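You operate a simulated robot arm through the tools that you are given. There is no shell and no other tool. Be economical: measure what you need, move in short steps, check, and stop when the job is done.

You run a simulated robot arm. Do the job below in one go: nothing can be reset, and whatever is moved stays where it is left.

## Task
Seat the black plug in the scrub basin and fill it to the blue line.
Fine: swing the spout over it first; the tap ends shut.

Only the result counts: the job must be done as asked and must still hold three seconds after the hand-in. Knocking over, shifting, dropping, spilling or breaking anything else fails it.

## Robot
A 6-joint arm with a two-finger parallel gripper, fixed in place. Base frame: the origin is at the foot of the arm, x ahead of it, y to its left, z up. Readings come in mm, rad, newtons and seconds.
Its first joint turns from -2.897 to 2.897 rad. Payload 3.91 kg.
The tool frame sits at the grasp point between the pads (the TCP): z along the fingers, y along the line on which they close. The tips reach 30 mm beyond it. The gripper opens to 110 mm. The fingers are 20 mm wide and 10 mm thick; the gripper's body (48 by 112 mm) begins 55 mm behind the TCP.
Orientation is that of the tool frame in the base frame, as a unit quaternion [w, x, y, z]. With the fingers straight down and closing along the base's y, the tool's x points along the base's -x, its y along +y and its z along -z.

## Interface
- The arm moves only by the tool arm_command. Its argument "moves" is a list of rows, each an object (a shift or turn left out is 0, a gripper value left out holds the last) with "delta_pos": the shift along the tool's x, y, z in mm, a list of three; "dr": the turn, a rotation vector about the tool's x, y, z in rad, a list of three. In form: [{"delta_pos": [tx, ty, tz], "dr": [wx, wy, wz]}, ...]. A call has 1 to 12 rows; each row shifts and turns the commanded pose from where the row before left it, along the tool's axes as they then stand. "jaw" is the closure, from 0 (fully open) to 1 (shut), set as the call begins (left out, the last holds). Each row takes 0.2 s and may step no farther than 50 mm and 0.15 rad from the row before; otherwise, or with a gripper value out of range, the whole call is refused. A pose out of reach is approached as far as the arm can. The call stops where the force on the tool passes 90 N (or 10 N more than at its start, if that is more) or the arm is blocked; 0.2 s more then pass. The fingers move at their own pace (about 108 mm/s each) and stop on an object; they squeeze with about 28 N. The grip force told is the motor's: it shows also when the fingers shut on nothing. Time passes only in rows, and 0.2 s behind the last, so rows that do not move let the fingers close. It gives the time, the measured TCP pose, the force on the tool (base axes), the opening and the grip force at its end, in the units of the frame above (readings bear some noise), and new pictures: "pictures" is both (left out), scene, wrist or none.
- Cameras (640 x 400 px; columns grow to the right, rows downward): "scene" is fixed at [57.2, 660.1, 1463.4]; the picture's right is [-0.35, -0.94, 0.00], its down [-0.72, 0.27, -0.64] and it looks along [0.60, -0.22, -0.77] (base axes); focal length 214 px, centre (320, 200). "wrist" rides on the gripper at [77, 7, -115] in the tool frame; the picture's right is [-0.09, 1.00, 0.00], its down [-0.80, -0.07, -0.59] and it looks along [-0.59, -0.05, 0.80] (tool axes); focal length 270 px, centre (320, 200). There is no depth. A picture from a camera that has moved, and an enlarged one, comes with that camera's place and axes in the base frame and with its lens. The place of the scene camera against the robot may be out by one fixed shift of up to 18 mm in any direction.
- slide_trunk(by): slides the trunk up (or, below 0, down) by that many mm; the arm rides with it, the base frame stays. It gives what a move gives, with no picture.
- inspect(camera, box): a new picture of the part [left, top, right, bottom] of that camera's present view, enlarged. It takes no simulated time.
- sign_off(): hands the job in; it is judged then, once.

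Go step by step. Nothing tells you positions but the pictures and the camera data: compare them with the known pose of the tool, close in by small moves and look again before you grip or let go. The budget is 120 turns and 170 pictures, counting those below and the enlarged ones. Unless the task says otherwise, let go and move clear before handing in, and close with one line.

The tools are called after "Call:" as a command line: name --argument value ..., lists and objects as JSON in quotes. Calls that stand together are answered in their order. arm_command: Moves the arm, as the interface text tells. Its arguments: {"type":"object","properties":{"moves":{"type":"array","items":{"type":"object","properties":{"delta_pos":{"type":"array","items":{"type":"number"}},"dr":{"type":"array","items":{"type":"number"}}}}},"jaw":{"type":"number"},"pictures":{"type":"string","enum":["both","scene","wrist","none"]}},"required":["moves"]} The other tools are called the same way: slide_trunk (by) slides the trunk up or down; inspect (camera, box) takes an enlarged picture of a part of a camera's view; sign_off () hands the job in.

At the start:

```text
time_s: 0.0
eef_pos: [205.1, 386.9, 1276.6]
ee_rot: [0.0, 0.0, 1.0, 0.0]
contact_force: [-0.5, 0.5, 0.3]
opening: 110.1
finger_force: 0.2
trunk travel left (down, up): [-475.0, 65.0]
```

scene: 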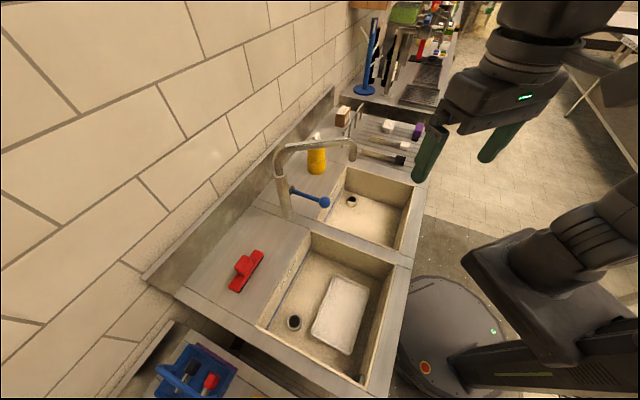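
wrist: 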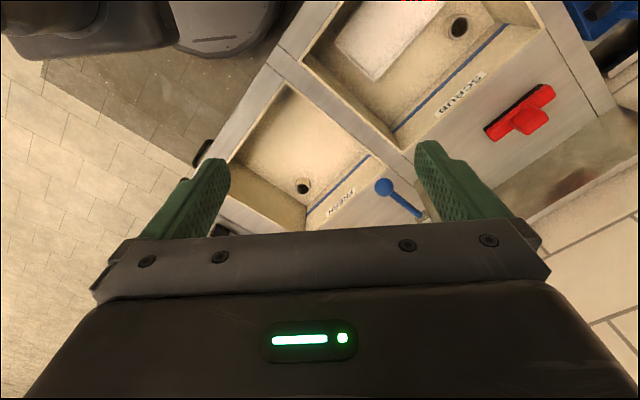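

I see two basins: the one holding a white board is marked SCRUB and the other FRESH. The spout is over FRESH and has a blue lever. I'll look closer to find the plug.

Call:
inspect --camera "scene" --box '[140, 120, 440, 400]'

Call:
inspect --camera "scene" --box '[320, 0, 480, 180]'

Call:
inspect --camera "wrist" --box '[180, 0, 640, 240]'

```text
1.43 times, centred on (290, 260) of scene
camera zoom: at [57.2, 660.1, 1463.4], right [-0.35, -0.94, 0.0], down [-0.72, 0.27, -0.64], along [0.6, -0.22, -0.77], focal length 306 px, centre (363, 114)
```

zoom: 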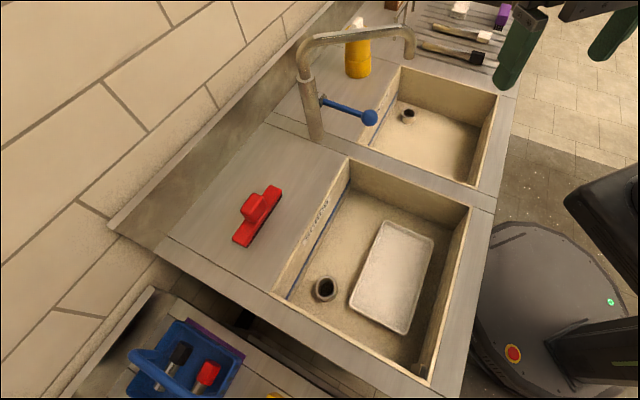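

```text
2.22 times, centred on (400, 90) of scene
camera zoom: at [57.2, 660.1, 1463.4], right [-0.35, -0.94, 0.0], down [-0.72, 0.27, -0.64], along [0.6, -0.22, -0.77], focal length 477 px, centre (142, 444)
```

zoom: 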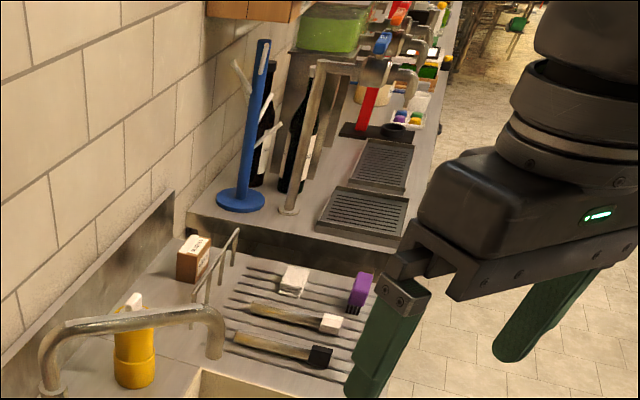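

```text
1.39 times, centred on (410, 120) of wrist
camera zoom: at [127.8, 394.5, 1392.2], right [0.09, 1.0, 0.0], down [0.8, -0.07, 0.59], along [0.59, -0.05, -0.8], focal length 376 px, centre (195, 311)
```

zoom: 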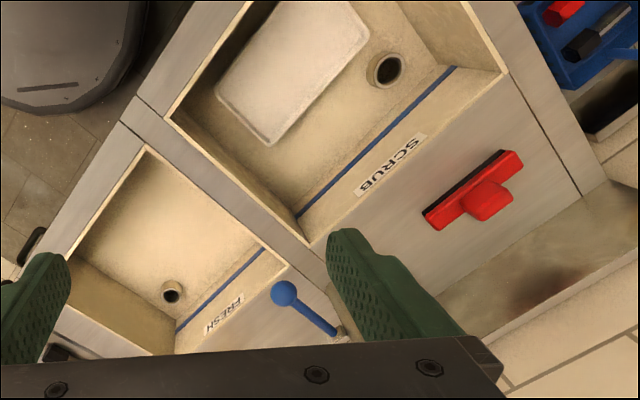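

Call:
inspect --camera "scene" --box '[150, 330, 250, 400]'

Call:
inspect --camera "wrist" --box '[150, 100, 350, 240]'

```text
5.71 times, centred on (200, 365) of scene
camera zoom: at [57.2, 660.1, 1463.4], right [-0.35, -0.94, 0.0], down [-0.72, 0.27, -0.64], along [0.6, -0.22, -0.77], focal length 1226 px, centre (1006, -743)
```

zoom: 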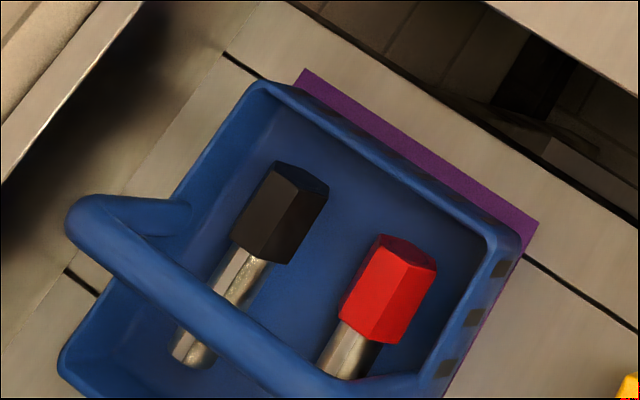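

```text
2.86 times, centred on (250, 170) of wrist
camera zoom: at [127.8, 394.5, 1392.2], right [0.09, 1.0, 0.0], down [0.8, -0.07, 0.59], along [0.59, -0.05, -0.8], focal length 772 px, centre (520, 286)
```

zoom: 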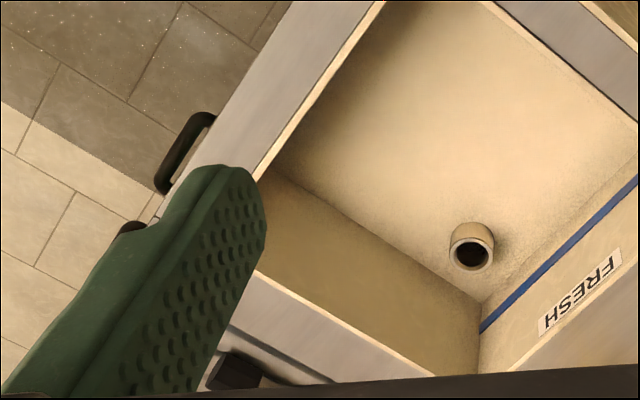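

The only black candidate so far is the black-handled piece in the blue caddy at the left. I'll move the wrist camera toward it for a better view.

Call:
arm_command --moves '[{"delta_pos": [0, 50, 0]}, {"delta_pos": [0, 50, 0]}, {"delta_pos": [0, 50, 0]}, {"dr": [0, 0, -0.15]}, {"dr": [0, 0, -0.15]}, {"dr": [0, 0, -0.15]}, {"dr": [0, 0, -0.15]}, {"dr": [0, 0, -0.15]}, {"dr": [0, 0, -0.15]}, {"dr": [0, 0, -0.15]}, {"dr": [0, 0, -0.15]}]'

```text
time_s: 2.4
eef_pos: [202.4, 538.7, 1278.5]
ee_rot: [0.0, -0.564, 0.825, -0.001]
contact_force: [0.5, -0.7, 0.4]
opening: 109.9
finger_force: 0.1
trunk travel left (down, up): [-475.0, 65.0]
camera wrist: at [169.9, 469.5, 1392.3], right [-0.9, 0.44, 0.0], down [0.36, 0.72, 0.59], along [0.26, 0.53, -0.8], focal length 270 px, centre (320, 200)
```

scene: 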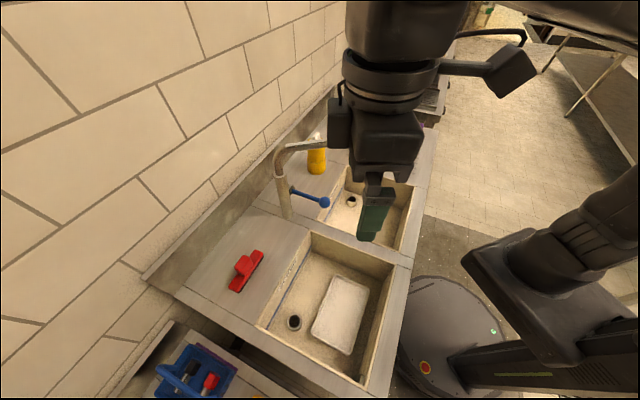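
wrist: 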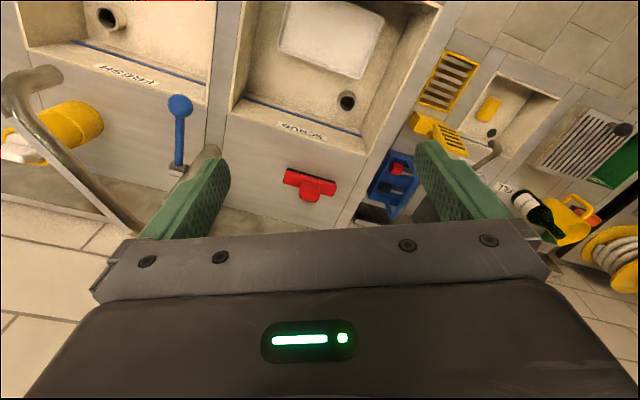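

Call:
inspect --camera "wrist" --box '[340, 40, 580, 240]'

Call:
inspect --camera "wrist" --box '[0, 0, 220, 180]'

Call:
inspect --camera "wrist" --box '[220, 0, 440, 200]'

```text
2.00 times, centred on (460, 140) of wrist
camera zoom: at [169.9, 469.5, 1392.3], right [-0.9, 0.44, 0.0], down [0.36, 0.72, 0.59], along [0.26, 0.53, -0.8], focal length 541 px, centre (40, 320)
```

zoom: 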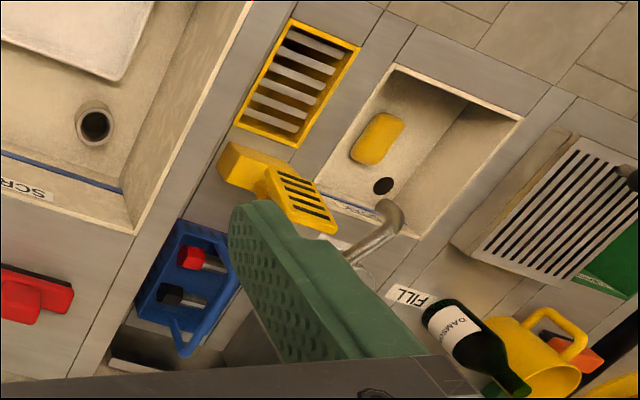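

```text
2.22 times, centred on (110, 90) of wrist
camera zoom: at [169.9, 469.5, 1392.3], right [-0.9, 0.44, 0.0], down [0.36, 0.72, 0.59], along [0.26, 0.53, -0.8], focal length 601 px, centre (787, 444)
```

zoom: 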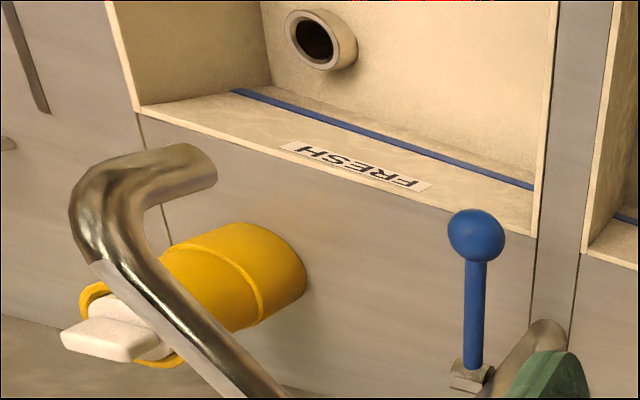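

```text
2.00 times, centred on (330, 100) of wrist
camera zoom: at [169.9, 469.5, 1392.3], right [-0.9, 0.44, 0.0], down [0.36, 0.72, 0.59], along [0.26, 0.53, -0.8], focal length 541 px, centre (300, 400)
```

zoom: 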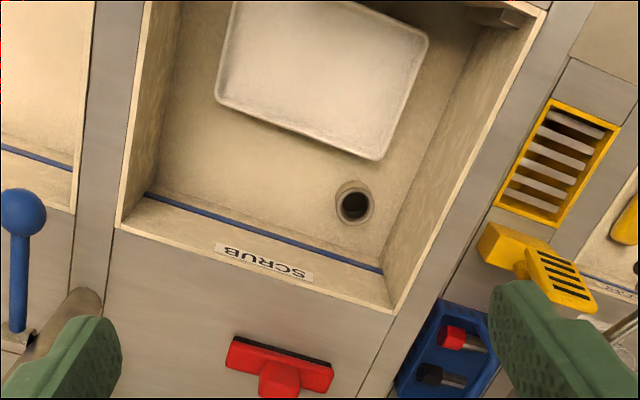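

Those caddy pieces look like tools rather than a plug. I'll check the drying rack side beyond FRESH.

Call:
arm_command --moves '[{"dr": [0, 0, 0.15]}, {"dr": [0, 0, 0.15]}, {"dr": [0, 0, 0.15]}, {"dr": [0, 0, 0.15]}, {"dr": [0, 0, 0.15]}, {"dr": [0, 0, 0.15]}, {"dr": [0, 0, 0.15]}, {"dr": [0, 0, 0.15]}, {"delta_pos": [-50, 0, 0]}, {"delta_pos": [-50, -10, 0]}]' --pictures "none"

Call:
arm_command --moves '[{"delta_pos": [-20, -45, 0]}, {"delta_pos": [-20, -45, 0]}, {"delta_pos": [0, -50, 0]}, {"delta_pos": [0, -50, 0]}, {"delta_pos": [0, -50, 0]}, {"delta_pos": [0, -50, 0]}, {"delta_pos": [0, -50, 0]}]'

```text
refused: row 10 steps farther than a row can; nothing moved
```

```text
time_s: 4.0
eef_pos: [534.8, 448.7, 1273.5]
ee_rot: [0.001, -0.564, 0.826, 0.001]
contact_force: [0.4, 0.1, -0.7]
opening: 110.1
finger_force: 0.1
trunk travel left (down, up): [-475.0, 65.0]
camera wrist: at [500.9, 378.9, 1388.3], right [-0.9, 0.44, 0.0], down [0.36, 0.72, 0.6], along [0.26, 0.53, -0.8], focal length 270 px, centre (320, 200)
```

scene: 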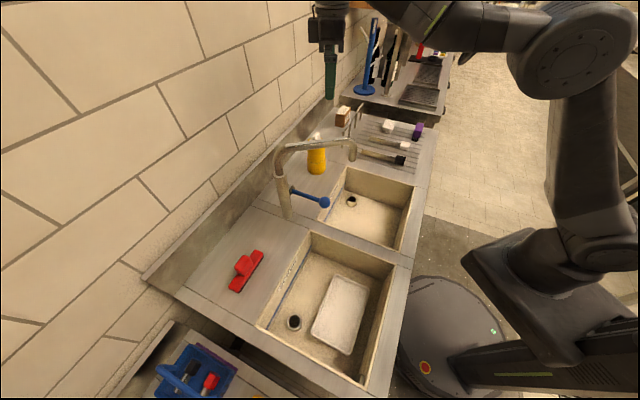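
wrist: 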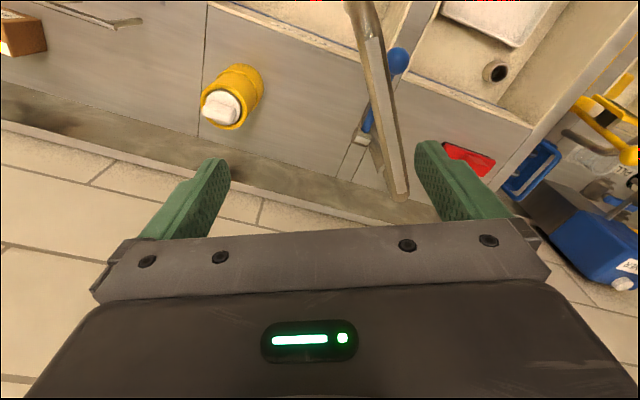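

Only the second call ran, but the scene view is now unobstructed. I'll enlarge the rack and the basins.

Call:
inspect --camera "scene" --box '[320, 90, 440, 190]'

Call:
inspect --camera "scene" --box '[320, 150, 420, 250]'

Call:
inspect --camera "scene" --box '[260, 230, 420, 400]'

```text
4.00 times, centred on (380, 140) of scene
camera zoom: at [57.2, 660.1, 1463.4], right [-0.35, -0.94, 0.0], down [-0.72, 0.27, -0.64], along [0.6, -0.22, -0.77], focal length 858 px, centre (80, 440)
```

zoom: 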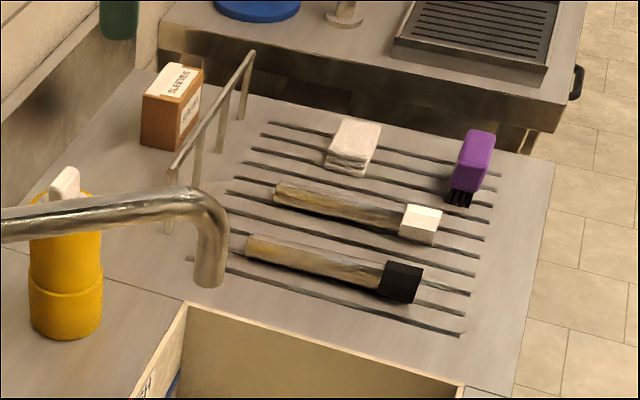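

```text
4.00 times, centred on (370, 200) of scene
camera zoom: at [57.2, 660.1, 1463.4], right [-0.35, -0.94, 0.0], down [-0.72, 0.27, -0.64], along [0.6, -0.22, -0.77], focal length 858 px, centre (120, 200)
```

zoom: 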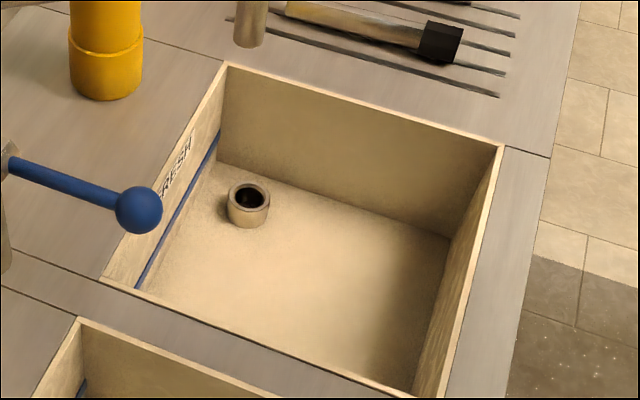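

```text
2.35 times, centred on (340, 315) of scene
camera zoom: at [57.2, 660.1, 1463.4], right [-0.35, -0.94, 0.0], down [-0.72, 0.27, -0.64], along [0.6, -0.22, -0.77], focal length 505 px, centre (273, -71)
```

zoom: 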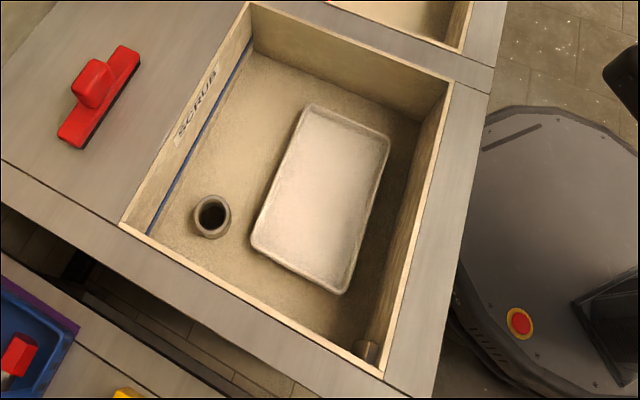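

On the rack lie two metal pieces with black and white caps that might be standpipe plugs. I'll get a closer view from the wrist camera.

Call:
arm_command --moves '[{"dr": [0, 0, 0.15]}, {"dr": [0, 0, 0.15]}, {"dr": [0, 0, 0.15]}, {"dr": [0, 0, 0.15]}, {"dr": [0, 0, 0.15]}, {"dr": [0, 0, 0.15]}, {"dr": [0, 0, 0.15]}, {"dr": [0, 0, 0.15]}, {"delta_pos": [30, -40, 0]}, {"delta_pos": [30, -40, 0]}, {"delta_pos": [30, -40, 0]}, {"delta_pos": [30, -40, 0]}]' --pictures "none"

Call:
arm_command --moves '[{"delta_pos": [10, -45, 0]}, {"delta_pos": [10, -45, 0]}, {"delta_pos": [0, -40, 30]}, {"delta_pos": [0, -40, 30]}, {"delta_pos": [0, -30, 30]}]'

```text
time_s: 6.6
eef_pos: [411.7, 292.2, 1276.3]
ee_rot: [0.001, 0.0, 1.0, 0.001]
contact_force: [-1.0, -0.3, 0.4]
opening: 110.2
finger_force: 0.0
out of reach, approached as far as the arm can: row 3
trunk travel left (down, up): [-475.0, 65.0]
```

```text
time_s: 7.8
eef_pos: [397.9, 91.4, 1185.1]
ee_rot: [0.0, -0.001, 1.0, 0.0]
contact_force: [1.0, 0.8, 0.0]
opening: 109.7
finger_force: 0.1
trunk travel left (down, up): [-475.0, 65.0]
camera wrist: at [321.5, 98.1, 1299.4], right [0.09, 1.0, 0.0], down [0.8, -0.07, 0.59], along [0.59, -0.05, -0.8], focal length 270 px, centre (320, 200)
```

scene: 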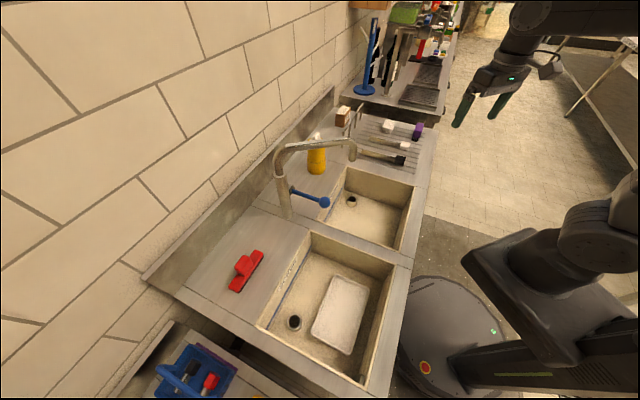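
wrist: 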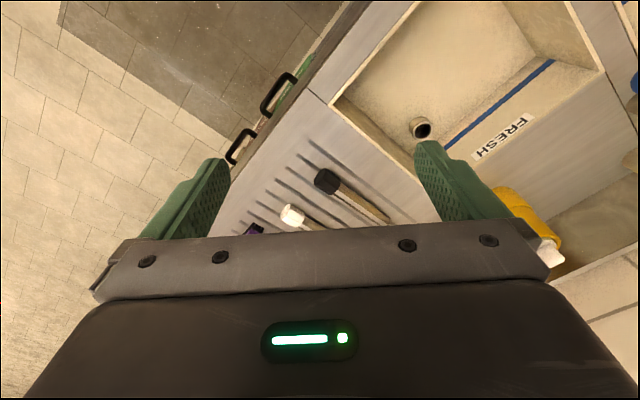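

Call:
arm_command --moves '[{"delta_pos": [-50, 0, 0]}, {"delta_pos": [-50, 0, 0]}, {"delta_pos": [-50, 0, 10]}, {"delta_pos": [-20, 0, 45]}]' --pictures "wrist"

Call:
inspect --camera "wrist" --box '[200, 0, 440, 200]'

```text
refused: row 3 steps farther than a row can; nothing moved
```

```text
2.00 times, centred on (320, 100) of wrist
camera zoom: at [321.5, 98.1, 1299.4], right [0.09, 1.0, 0.0], down [0.8, -0.07, 0.59], along [0.59, -0.05, -0.8], focal length 541 px, centre (320, 400)
```

zoom: 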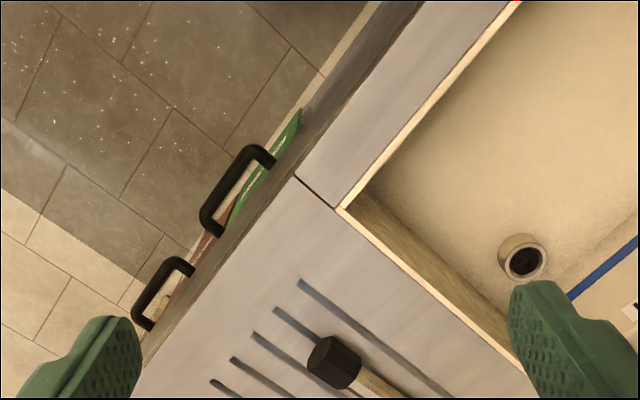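

Call:
arm_command --moves '[{"delta_pos": [-45, 0, 0]}, {"delta_pos": [-45, 0, 0]}, {"delta_pos": [-45, 0, 10]}, {"delta_pos": [-15, 0, 45]}]' --pictures "wrist"

Call:
inspect --camera "wrist" --box '[200, 0, 440, 200]'

```text
time_s: 8.8
eef_pos: [542.9, 90.3, 1126.5]
ee_rot: [0.0, 0.0, 1.0, 0.0]
contact_force: [0.1, -0.7, -0.9]
opening: 109.9
finger_force: 0.1
trunk travel left (down, up): [-475.0, 65.0]
camera wrist: at [466.2, 97.0, 1241.0], right [0.09, 1.0, 0.0], down [0.8, -0.07, 0.59], along [0.59, -0.05, -0.8], focal length 270 px, centre (320, 200)
```

wrist: 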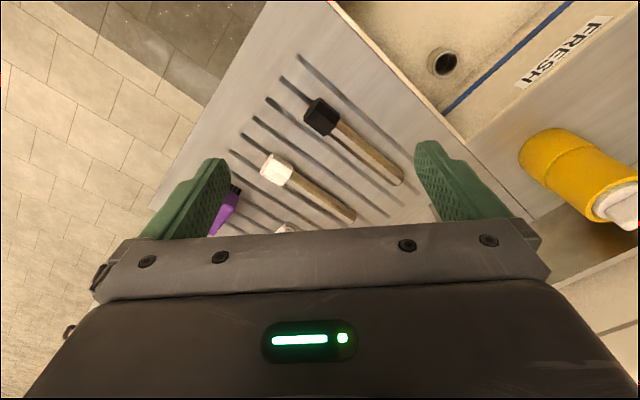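

```text
2.00 times, centred on (320, 100) of wrist
camera zoom: at [466.2, 97.0, 1241.0], right [0.09, 1.0, 0.0], down [0.8, -0.07, 0.59], along [0.59, -0.05, -0.8], focal length 541 px, centre (320, 400)
```

zoom: 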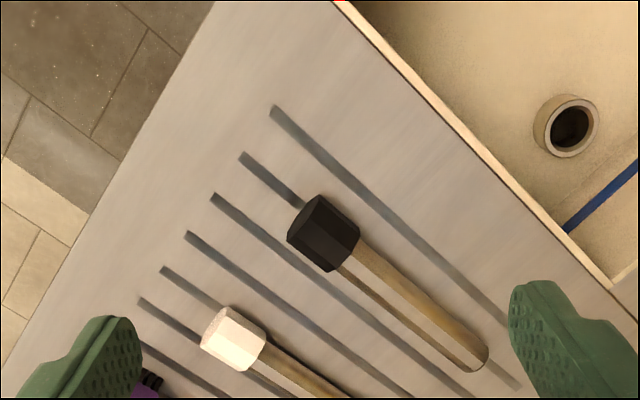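

The black-capped standpipe plug lies on the rack beside FRESH, at about (610,90). I'll swing the spout first, so next I look closely at the tap from above.

Call:
arm_command --moves '[{"delta_pos": [10, 0, -45]}, {"delta_pos": [20, 0, -45]}, {"delta_pos": [30, 38, 0]}, {"delta_pos": [30, 38, 0]}, {"delta_pos": [30, 38, 0]}, {"delta_pos": [10, 45, 0]}, {"delta_pos": [0, 48, 0]}, {"delta_pos": [0, 48, 0]}, {"delta_pos": [0, 45, 0]}]'

```text
time_s: 10.8
eef_pos: [413.4, 390.1, 1221.3]
ee_rot: [0.0, 0.0, 1.0, -0.001]
contact_force: [0.2, 0.5, 0.7]
opening: 110.0
finger_force: 0.0
trunk travel left (down, up): [-475.0, 65.0]
camera wrist: at [336.7, 397.5, 1335.7], right [0.09, 1.0, 0.0], down [0.8, -0.07, 0.59], along [0.59, -0.05, -0.8], focal length 270 px, centre (320, 200)
```

scene: 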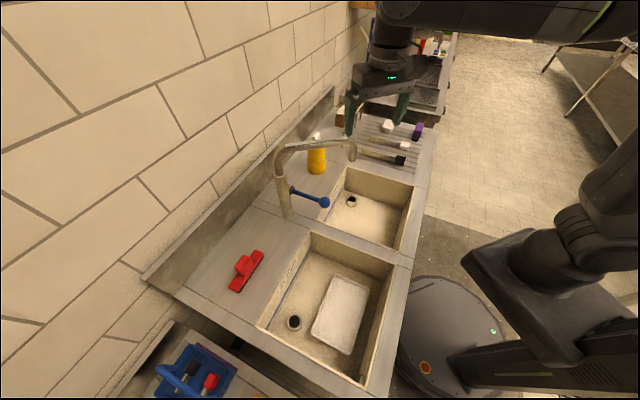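
wrist: 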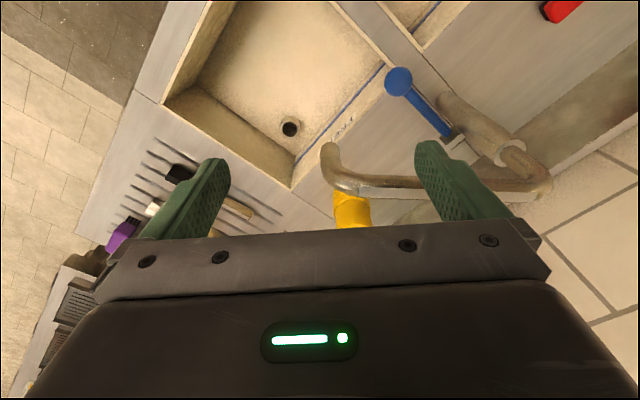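

The spout outlet is near (478,396) with its post at about (518,630), and the lever ball is near (434,495,950). I'll straddle the spout with open jaws, so first I turn the gripper above it and look.

Call:
arm_command --moves '[{"delta_pos": [-36, 30, -10]}, {"delta_pos": [-36, 29, -10]}, {"dr": [0, 0, -0.15]}, {"dr": [0, 0, -0.15]}, {"dr": [0, 0, -0.15]}, {"dr": [0, 0, -0.15]}, {"dr": [0, 0, -0.15]}, {"dr": [0, 0, -0.15]}, {"dr": [0, 0, -0.15]}, {"dr": [0, 0, -0.15]}, {"dr": [0, 0, -0.15]}, {"dr": [0, 0, -0.04]}]'

```text
time_s: 13.4
eef_pos: [484.9, 450.3, 1241.2]
ee_rot: [0.001, -0.641, 0.767, 0.0]
contact_force: [-0.8, -0.8, 1.1]
opening: 110.0
finger_force: 0.1
trunk travel left (down, up): [-475.0, 65.0]
camera wrist: at [465.4, 375.1, 1355.3], right [-0.96, 0.26, 0.0], down [0.21, 0.78, 0.59], along [0.16, 0.57, -0.8], focal length 270 px, centre (320, 200)
```

scene: 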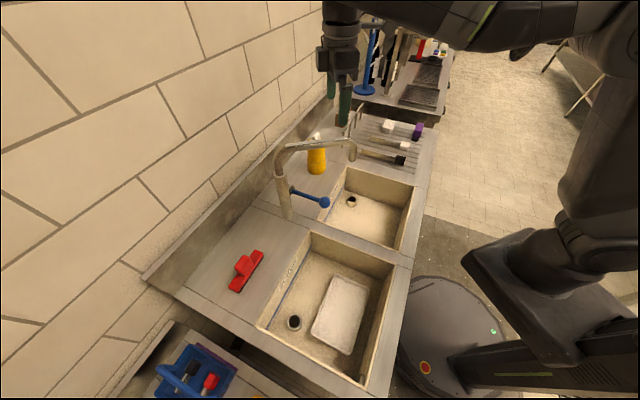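
wrist: 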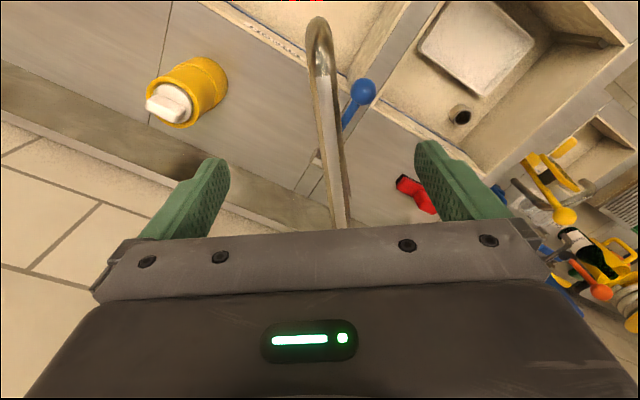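

Call:
arm_command --moves '[{"delta_pos": [0, 0, 40]}, {"delta_pos": [0, 0, 40]}]'

Call:
inspect --camera "scene" --box '[240, 60, 400, 220]'

```text
time_s: 14.0
eef_pos: [486.7, 449.2, 1159.5]
ee_rot: [0.0, -0.64, 0.768, 0.0]
contact_force: [0.0, 0.2, -0.2]
opening: 109.9
finger_force: 0.0
trunk travel left (down, up): [-475.0, 65.0]
camera wrist: at [467.0, 374.8, 1273.8], right [-0.96, 0.27, 0.0], down [0.21, 0.78, 0.59], along [0.16, 0.57, -0.8], focal length 270 px, centre (320, 200)
```

scene: 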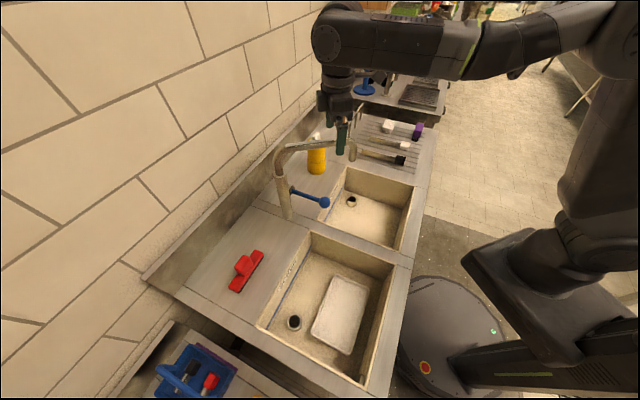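
wrist: 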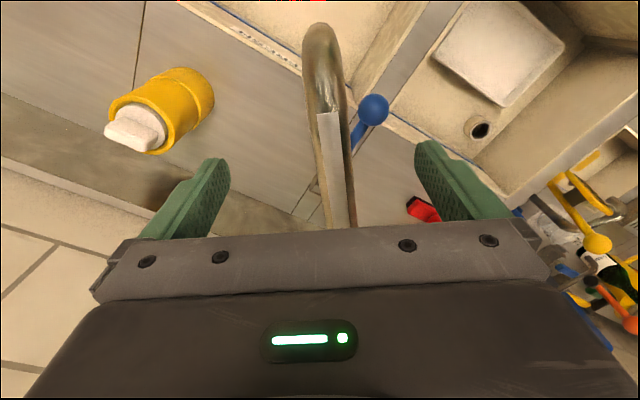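

```text
2.50 times, centred on (320, 140) of scene
camera zoom: at [57.2, 660.1, 1463.4], right [-0.35, -0.94, 0.0], down [-0.72, 0.27, -0.64], along [0.6, -0.22, -0.77], focal length 536 px, centre (320, 350)
```

zoom: 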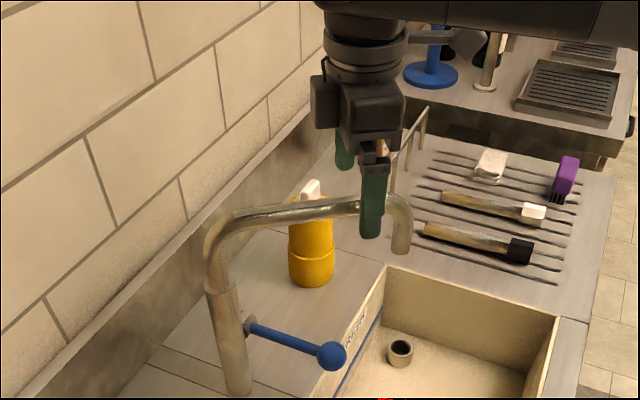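

Call:
arm_command --moves '[{"delta_pos": [0, 0, 40]}]'

Call:
inspect --camera "scene" --box '[280, 80, 380, 180]'

```text
time_s: 14.4
eef_pos: [485.6, 448.7, 1118.9]
ee_rot: [0.0, -0.64, 0.768, 0.001]
contact_force: [-0.3, 0.1, 0.2]
opening: 110.0
finger_force: 0.1
trunk travel left (down, up): [-475.0, 65.0]
camera wrist: at [465.9, 374.5, 1234.1], right [-0.96, 0.27, 0.0], down [0.21, 0.78, 0.59], along [0.16, 0.57, -0.8], focal length 270 px, centre (320, 200)
```

scene: 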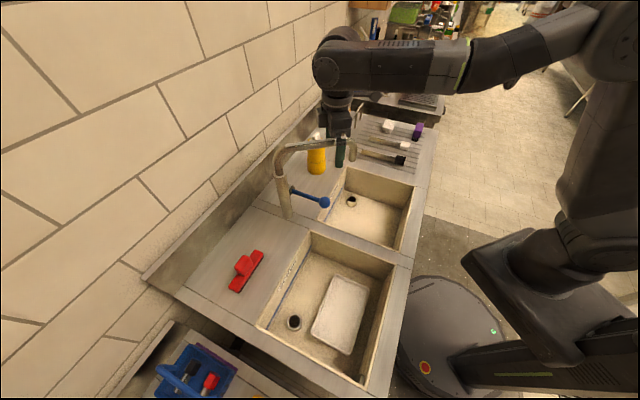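
wrist: 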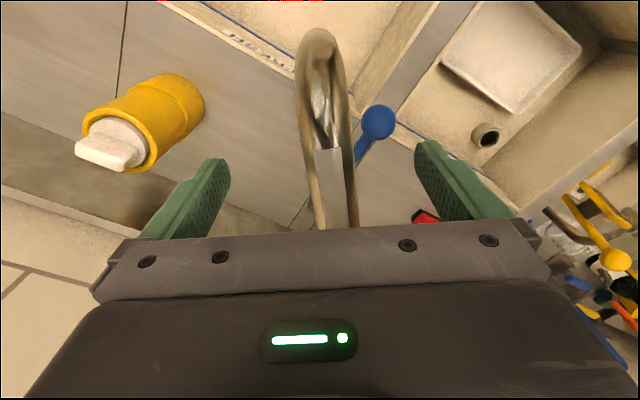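

```text
4.00 times, centred on (330, 130) of scene
camera zoom: at [57.2, 660.1, 1463.4], right [-0.35, -0.94, 0.0], down [-0.72, 0.27, -0.64], along [0.6, -0.22, -0.77], focal length 858 px, centre (280, 480)
```

zoom: 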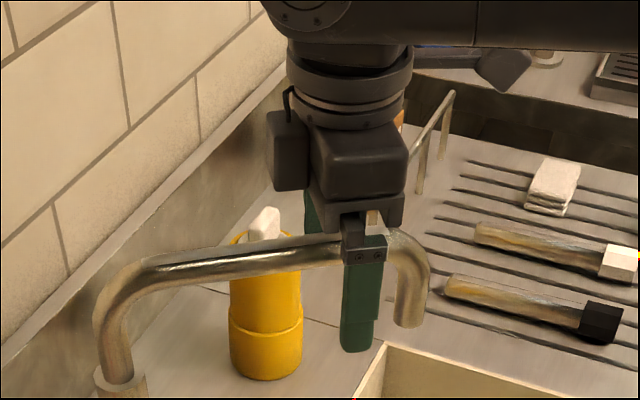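

The jaws straddle the tube, whose centre is near z≈1125, with clearance above and below. I'll narrow the jaws and sweep along the arc toward SCRUB.

Call:
arm_command --jaw 0.4 --moves '[{"delta_pos": [0, 0, 0]}, {"delta_pos": [-1.8, 25.7, 0]}, {"dr": [0, 0, 0.14]}, {"delta_pos": [-1.8, 25.7, 0]}, {"dr": [0, 0, 0.14]}, {"delta_pos": [-1.8, 25.7, 0]}, {"dr": [0, 0, 0.14]}]'

```text
time_s: 16.0
eef_pos: [412.4, 478.4, 1120.5]
ee_rot: [0.0, -0.465, 0.885, 0.0]
contact_force: [-1.0, -0.1, 0.6]
opening: 66.0
finger_force: 0.1
trunk travel left (down, up): [-475.0, 65.0]
camera wrist: at [365.0, 420.1, 1234.5], right [-0.77, 0.64, 0.0], down [0.51, 0.62, 0.59], along [0.38, 0.46, -0.8], focal length 270 px, centre (320, 200)
```

scene: 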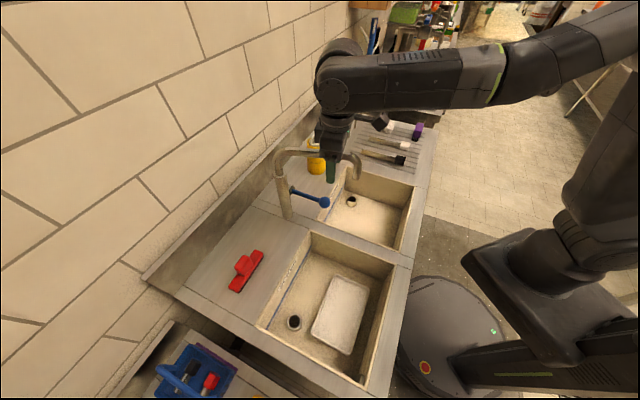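
wrist: 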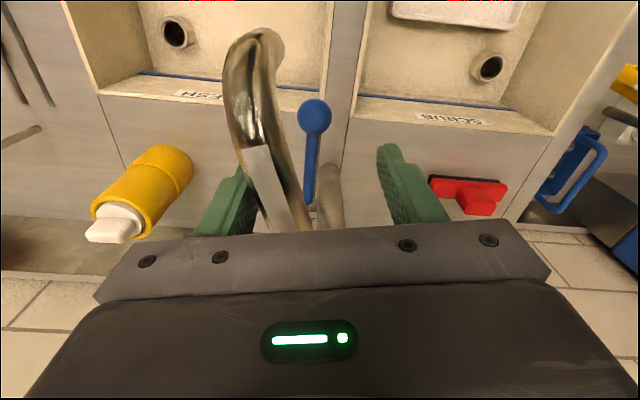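

The spout is turning easily, so I continue the sweep.

Call:
arm_command --moves '[{"delta_pos": [-1.8, 25.7, 0]}, {"dr": [0, 0, 0.14]}, {"delta_pos": [-1.8, 25.7, 0]}, {"dr": [0, 0, 0.14]}, {"delta_pos": [-1.8, 25.7, 0]}, {"dr": [0, 0, 0.14]}, {"delta_pos": [-1.8, 25.7, 0]}, {"dr": [0, 0, 0.14]}, {"delta_pos": [-1.8, 25.7, 0]}, {"dr": [0, 0, 0.14]}]'

```text
time_s: 18.2
eef_pos: [343.2, 581.9, 1120.5]
ee_rot: [0.0, -0.133, 0.991, 0.0]
contact_force: [-0.5, 0.6, -0.1]
opening: 66.2
finger_force: 0.0
trunk travel left (down, up): [-475.0, 65.0]
camera wrist: at [267.2, 568.0, 1234.5], right [-0.18, 0.98, 0.0], down [0.79, 0.14, 0.59], along [0.59, 0.11, -0.8], focal length 270 px, centre (320, 200)
```

scene: 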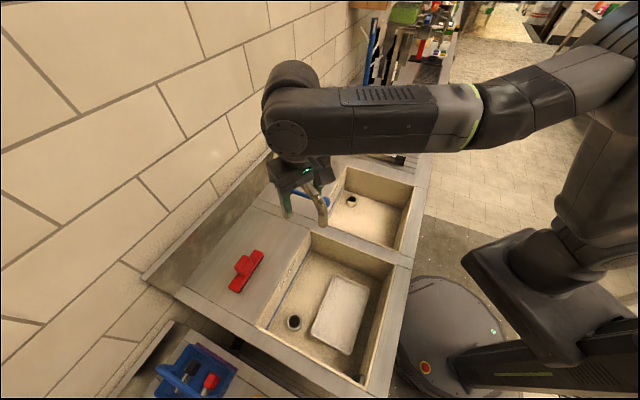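
wrist: 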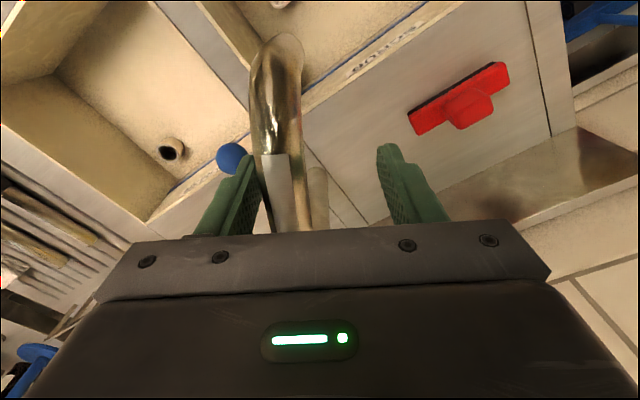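

Call:
arm_command --moves '[{"delta_pos": [-1.8, 25.7, 0]}, {"dr": [0, 0, 0.14]}, {"delta_pos": [-1.8, 25.7, 0]}, {"dr": [0, 0, 0.14]}, {"delta_pos": [-0.5, 11, 0]}]'

```text
time_s: 19.4
eef_pos: [341.2, 634.9, 1120.9]
ee_rot: [-0.001, 0.006, 1.0, 0.0]
contact_force: [16.0, -55.9, -11.7]
opening: 103.5
finger_force: 28.7
trunk travel left (down, up): [-475.0, 65.0]
camera wrist: at [264.6, 644.2, 1235.7], right [0.1, 0.99, 0.0], down [0.8, -0.08, 0.59], along [0.59, -0.06, -0.81], focal length 270 px, centre (320, 200)
```

scene: 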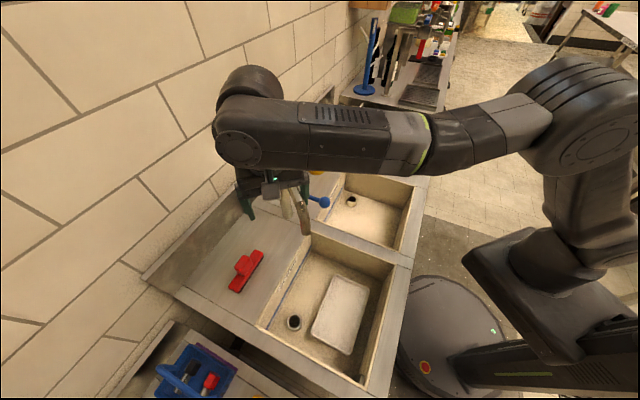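
wrist: 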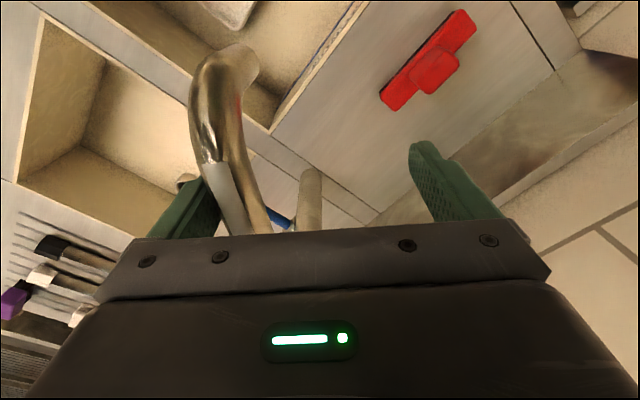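

The spout has hit its end stop, pointing into SCRUB with the outlet at about (285,586). I back off, open the jaws and lift clear.

Call:
arm_command --jaw 0.2 --moves '[{"delta_pos": [0, -25, 0]}, {"delta_pos": [0, -10, 0]}, {"delta_pos": [0, 0, -40]}, {"delta_pos": [0, 0, -40]}, {"delta_pos": [0, 0, -30]}, {"delta_pos": [30, -40, 0]}, {"delta_pos": [0, -50, 0]}, {"delta_pos": [0, -50, 0]}]'

Call:
inspect --camera "scene" --box '[220, 100, 420, 300]'

```text
time_s: 21.2
eef_pos: [303.3, 463.3, 1232.5]
ee_rot: [0.0, 0.005, 1.0, 0.001]
contact_force: [0.6, -0.6, -0.8]
opening: 88.0
finger_force: 0.0
trunk travel left (down, up): [-475.0, 65.0]
camera wrist: at [227.2, 471.3, 1345.7], right [0.1, 1.0, 0.0], down [0.8, -0.08, 0.59], along [0.59, -0.06, -0.8], focal length 270 px, centre (320, 200)
```

scene: 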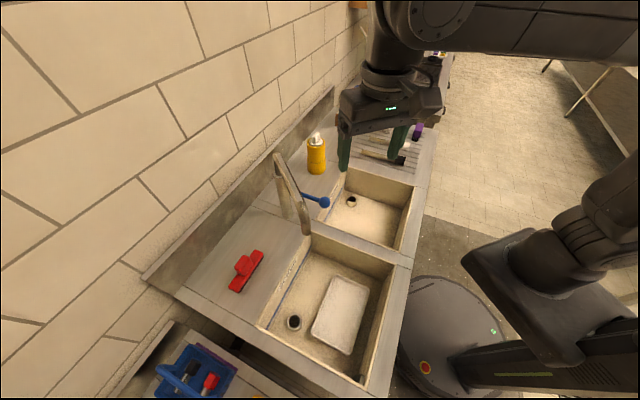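
wrist: 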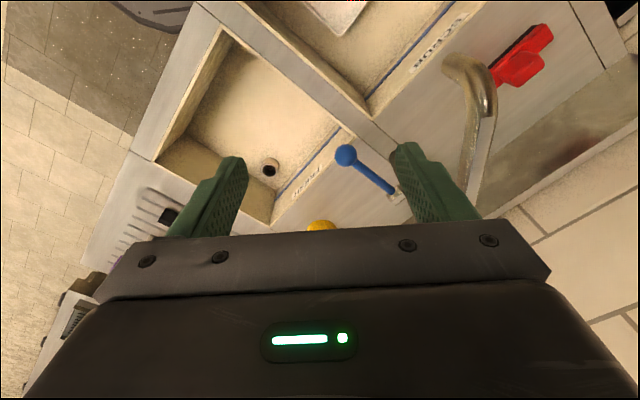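

```text
2.00 times, centred on (320, 200) of scene
camera zoom: at [57.2, 660.1, 1463.4], right [-0.35, -0.94, 0.0], down [-0.72, 0.27, -0.64], along [0.6, -0.22, -0.77], focal length 429 px, centre (320, 200)
```

zoom: 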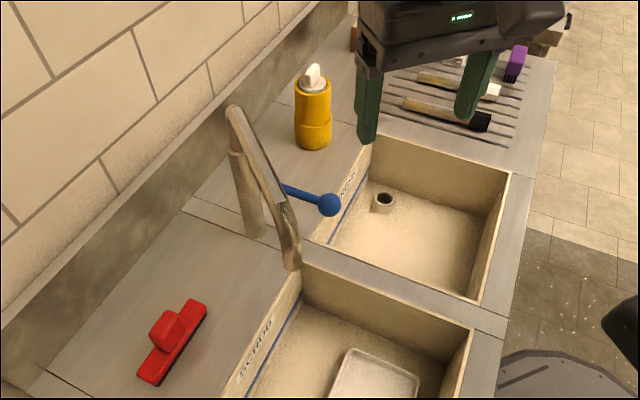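

The spout is over SCRUB at about (290,597). Next I go to the plug on the rack, from cap (598,90) to tube end (718,210), and look closely with the gripper yawed along it.

Call:
arm_command --jaw 0 --moves '[{"delta_pos": [-23.7, -42, 0]}, {"delta_pos": [-23.7, -42, 0]}, {"delta_pos": [-23.7, -42, 0]}, {"delta_pos": [-23.7, -42, 0]}, {"delta_pos": [-23.7, -42, 0]}, {"delta_pos": [-23.7, -42, 0]}, {"delta_pos": [-23.7, -42, 0]}, {"delta_pos": [-23.7, -42, 0]}, {"delta_pos": [-23.7, -42, 0]}, {"delta_pos": [-23.7, -42, 0]}]' --pictures "none"

Call:
arm_command --moves '[{"dr": [0, 0, -0.15]}, {"dr": [0, 0, -0.15]}, {"dr": [0, 0, -0.15]}, {"dr": [0, 0, -0.15]}, {"dr": [0, 0, -0.15]}, {"dr": [0, 0, -0.04]}, {"delta_pos": [0, 0, 45]}, {"delta_pos": [0, 0, 45]}, {"delta_pos": [0, 0, 45]}, {"delta_pos": [0, 0, 45]}]' --pictures "wrist"

Call:
inspect --camera "wrist" --box '[220, 40, 440, 240]'

```text
time_s: 23.4
eef_pos: [537.8, 43.4, 1233.3]
ee_rot: [0.0, 0.005, 1.0, 0.0]
contact_force: [1.0, 0.3, 0.7]
opening: 110.0
finger_force: 0.0
trunk travel left (down, up): [-475.0, 65.0]
```

```text
time_s: 25.6
eef_pos: [536.4, 46.5, 1050.5]
ee_rot: [0.0, -0.381, 0.925, 0.0]
contact_force: [0.5, -0.2, -0.2]
opening: 110.2
finger_force: 0.1
trunk travel left (down, up): [-475.0, 65.0]
camera wrist: at [477.7, -2.7, 1164.7], right [-0.64, 0.77, 0.0], down [0.62, 0.51, 0.59], along [0.46, 0.38, -0.8], focal length 270 px, centre (320, 200)
```

wrist: 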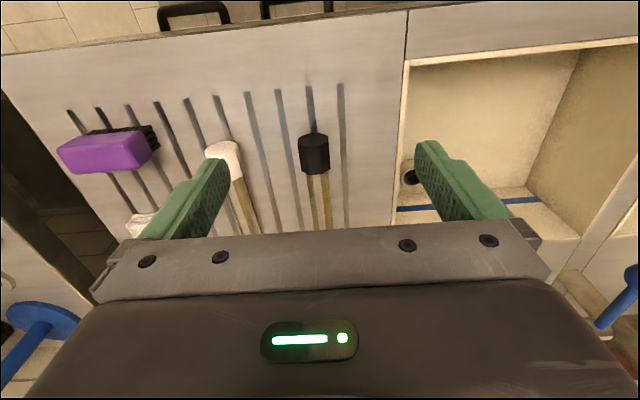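

```text
2.00 times, centred on (330, 140) of wrist
camera zoom: at [477.7, -2.7, 1164.7], right [-0.64, 0.77, 0.0], down [0.62, 0.51, 0.59], along [0.46, 0.38, -0.8], focal length 541 px, centre (300, 320)
```

zoom: 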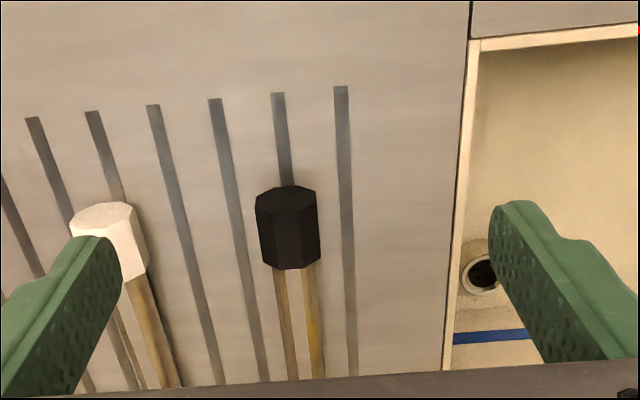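

The black octagonal-capped plug lies at 45° with its cap centred near (599,88,866). I'll align yaw to its axis and tilt the tool 45°, so I can grip the cap and later stand the plug upright.

Call:
arm_command --moves '[{"dr": [0, 0, -0.09]}, {"dr": [0, -0.15, 0]}, {"dr": [0, -0.15, 0]}, {"dr": [0, -0.15, 0]}, {"dr": [0, -0.15, 0]}, {"dr": [0, -0.15, 0]}, {"dr": [0, -0.035, 0]}]'

```text
time_s: 27.2
eef_pos: [536.8, 45.3, 1049.2]
ee_rot: [0.348, -0.389, 0.838, 0.161]
contact_force: [0.3, 0.7, 0.4]
opening: 110.0
finger_force: 0.1
trunk travel left (down, up): [-475.0, 65.0]
camera wrist: at [444.6, -53.1, 1076.0], right [-0.72, 0.69, 0.06], down [0.15, 0.07, 0.99], along [0.68, 0.72, -0.15], focal length 270 px, centre (320, 200)
```

scene: 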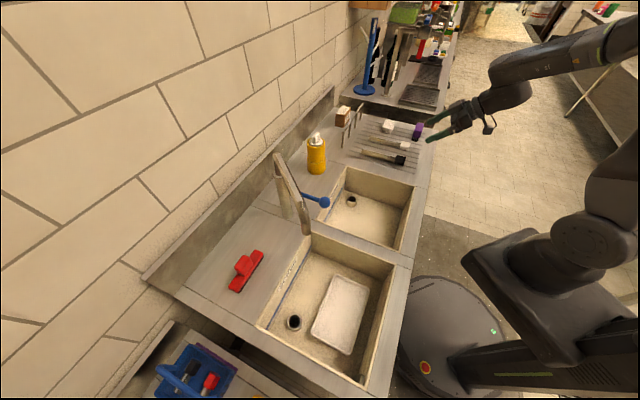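
wrist: 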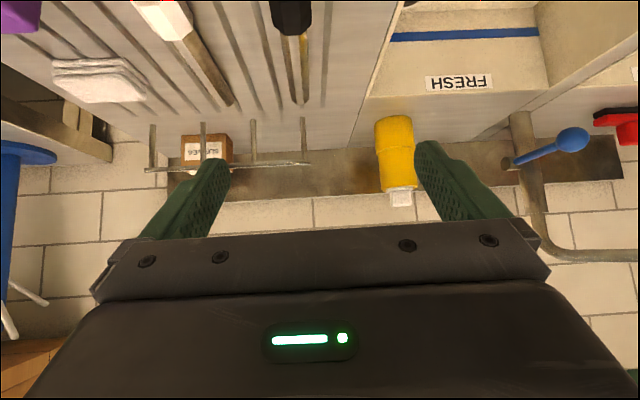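

Call:
arm_command --moves '[{"dr": [0.06, 0, 0.06]}, {"delta_pos": [26, -4.5, 21.4]}, {"delta_pos": [26, -4.5, 21.4]}, {"delta_pos": [26, -4.5, 21.4]}]'

Call:
inspect --camera "scene" --box '[350, 80, 470, 200]'

```text
time_s: 28.2
eef_pos: [536.9, 30.7, 950.0]
ee_rot: [0.354, -0.353, 0.854, 0.146]
contact_force: [0.1, 0.5, -0.3]
opening: 110.1
finger_force: 0.1
trunk travel left (down, up): [-475.0, 65.0]
camera wrist: at [436.7, -61.0, 976.3], right [-0.66, 0.75, 0.06], down [0.15, 0.05, 0.99], along [0.74, 0.66, -0.15], focal length 270 px, centre (320, 200)
```

scene: 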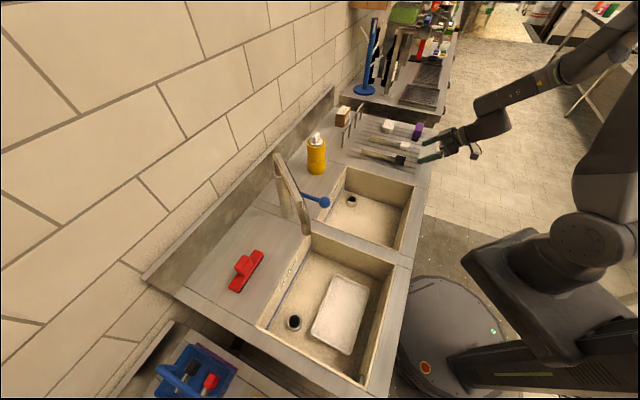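
wrist: 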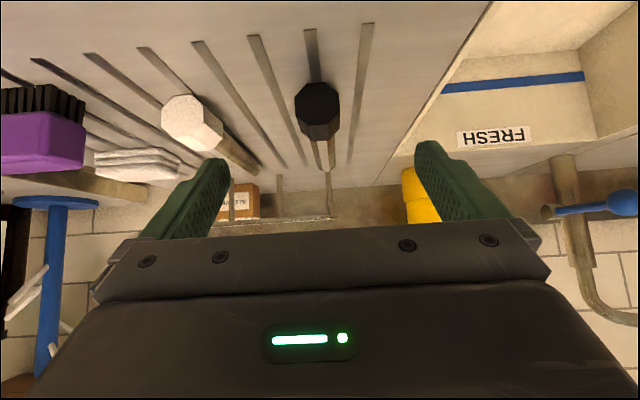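

```text
3.33 times, centred on (410, 140) of scene
camera zoom: at [57.2, 660.1, 1463.4], right [-0.35, -0.94, 0.0], down [-0.72, 0.27, -0.64], along [0.6, -0.22, -0.77], focal length 715 px, centre (20, 400)
```

zoom: 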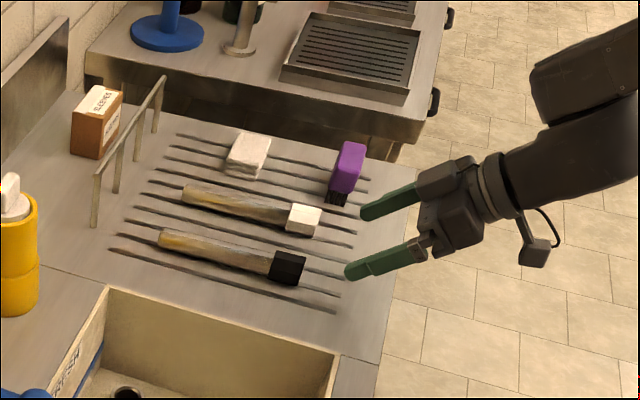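

Call:
arm_command --moves '[{"delta_pos": [-1, -3, 35]}, {"delta_pos": [0, 0, 35]}]'

Call:
inspect --camera "scene" --box '[370, 120, 450, 190]'

```text
time_s: 28.8
eef_pos: [577.3, 62.8, 900.2]
ee_rot: [0.354, -0.353, 0.854, 0.146]
contact_force: [0.7, -0.2, -1.0]
opening: 110.0
finger_force: 0.0
trunk travel left (down, up): [-475.0, 65.0]
camera wrist: at [477.0, -27.9, 926.3], right [-0.66, 0.75, 0.06], down [0.15, 0.05, 0.99], along [0.74, 0.66, -0.15], focal length 270 px, centre (320, 200)
```

scene: 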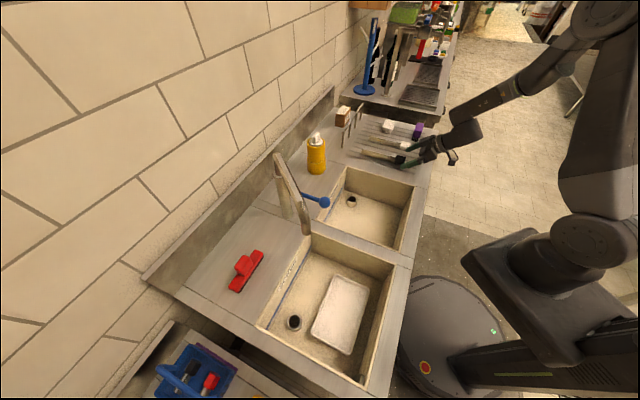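
wrist: 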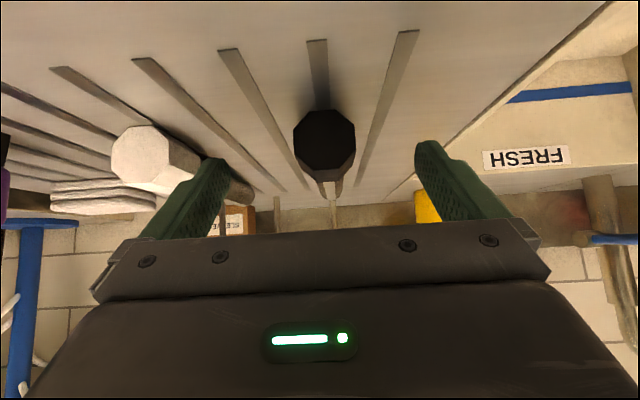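

```text
5.71 times, centred on (410, 155) of scene
camera zoom: at [57.2, 660.1, 1463.4], right [-0.35, -0.94, 0.0], down [-0.72, 0.27, -0.64], along [0.6, -0.22, -0.77], focal length 1226 px, centre (-194, 457)
```

zoom: 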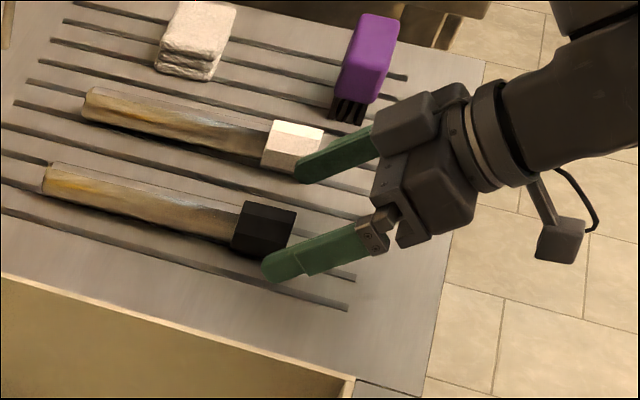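

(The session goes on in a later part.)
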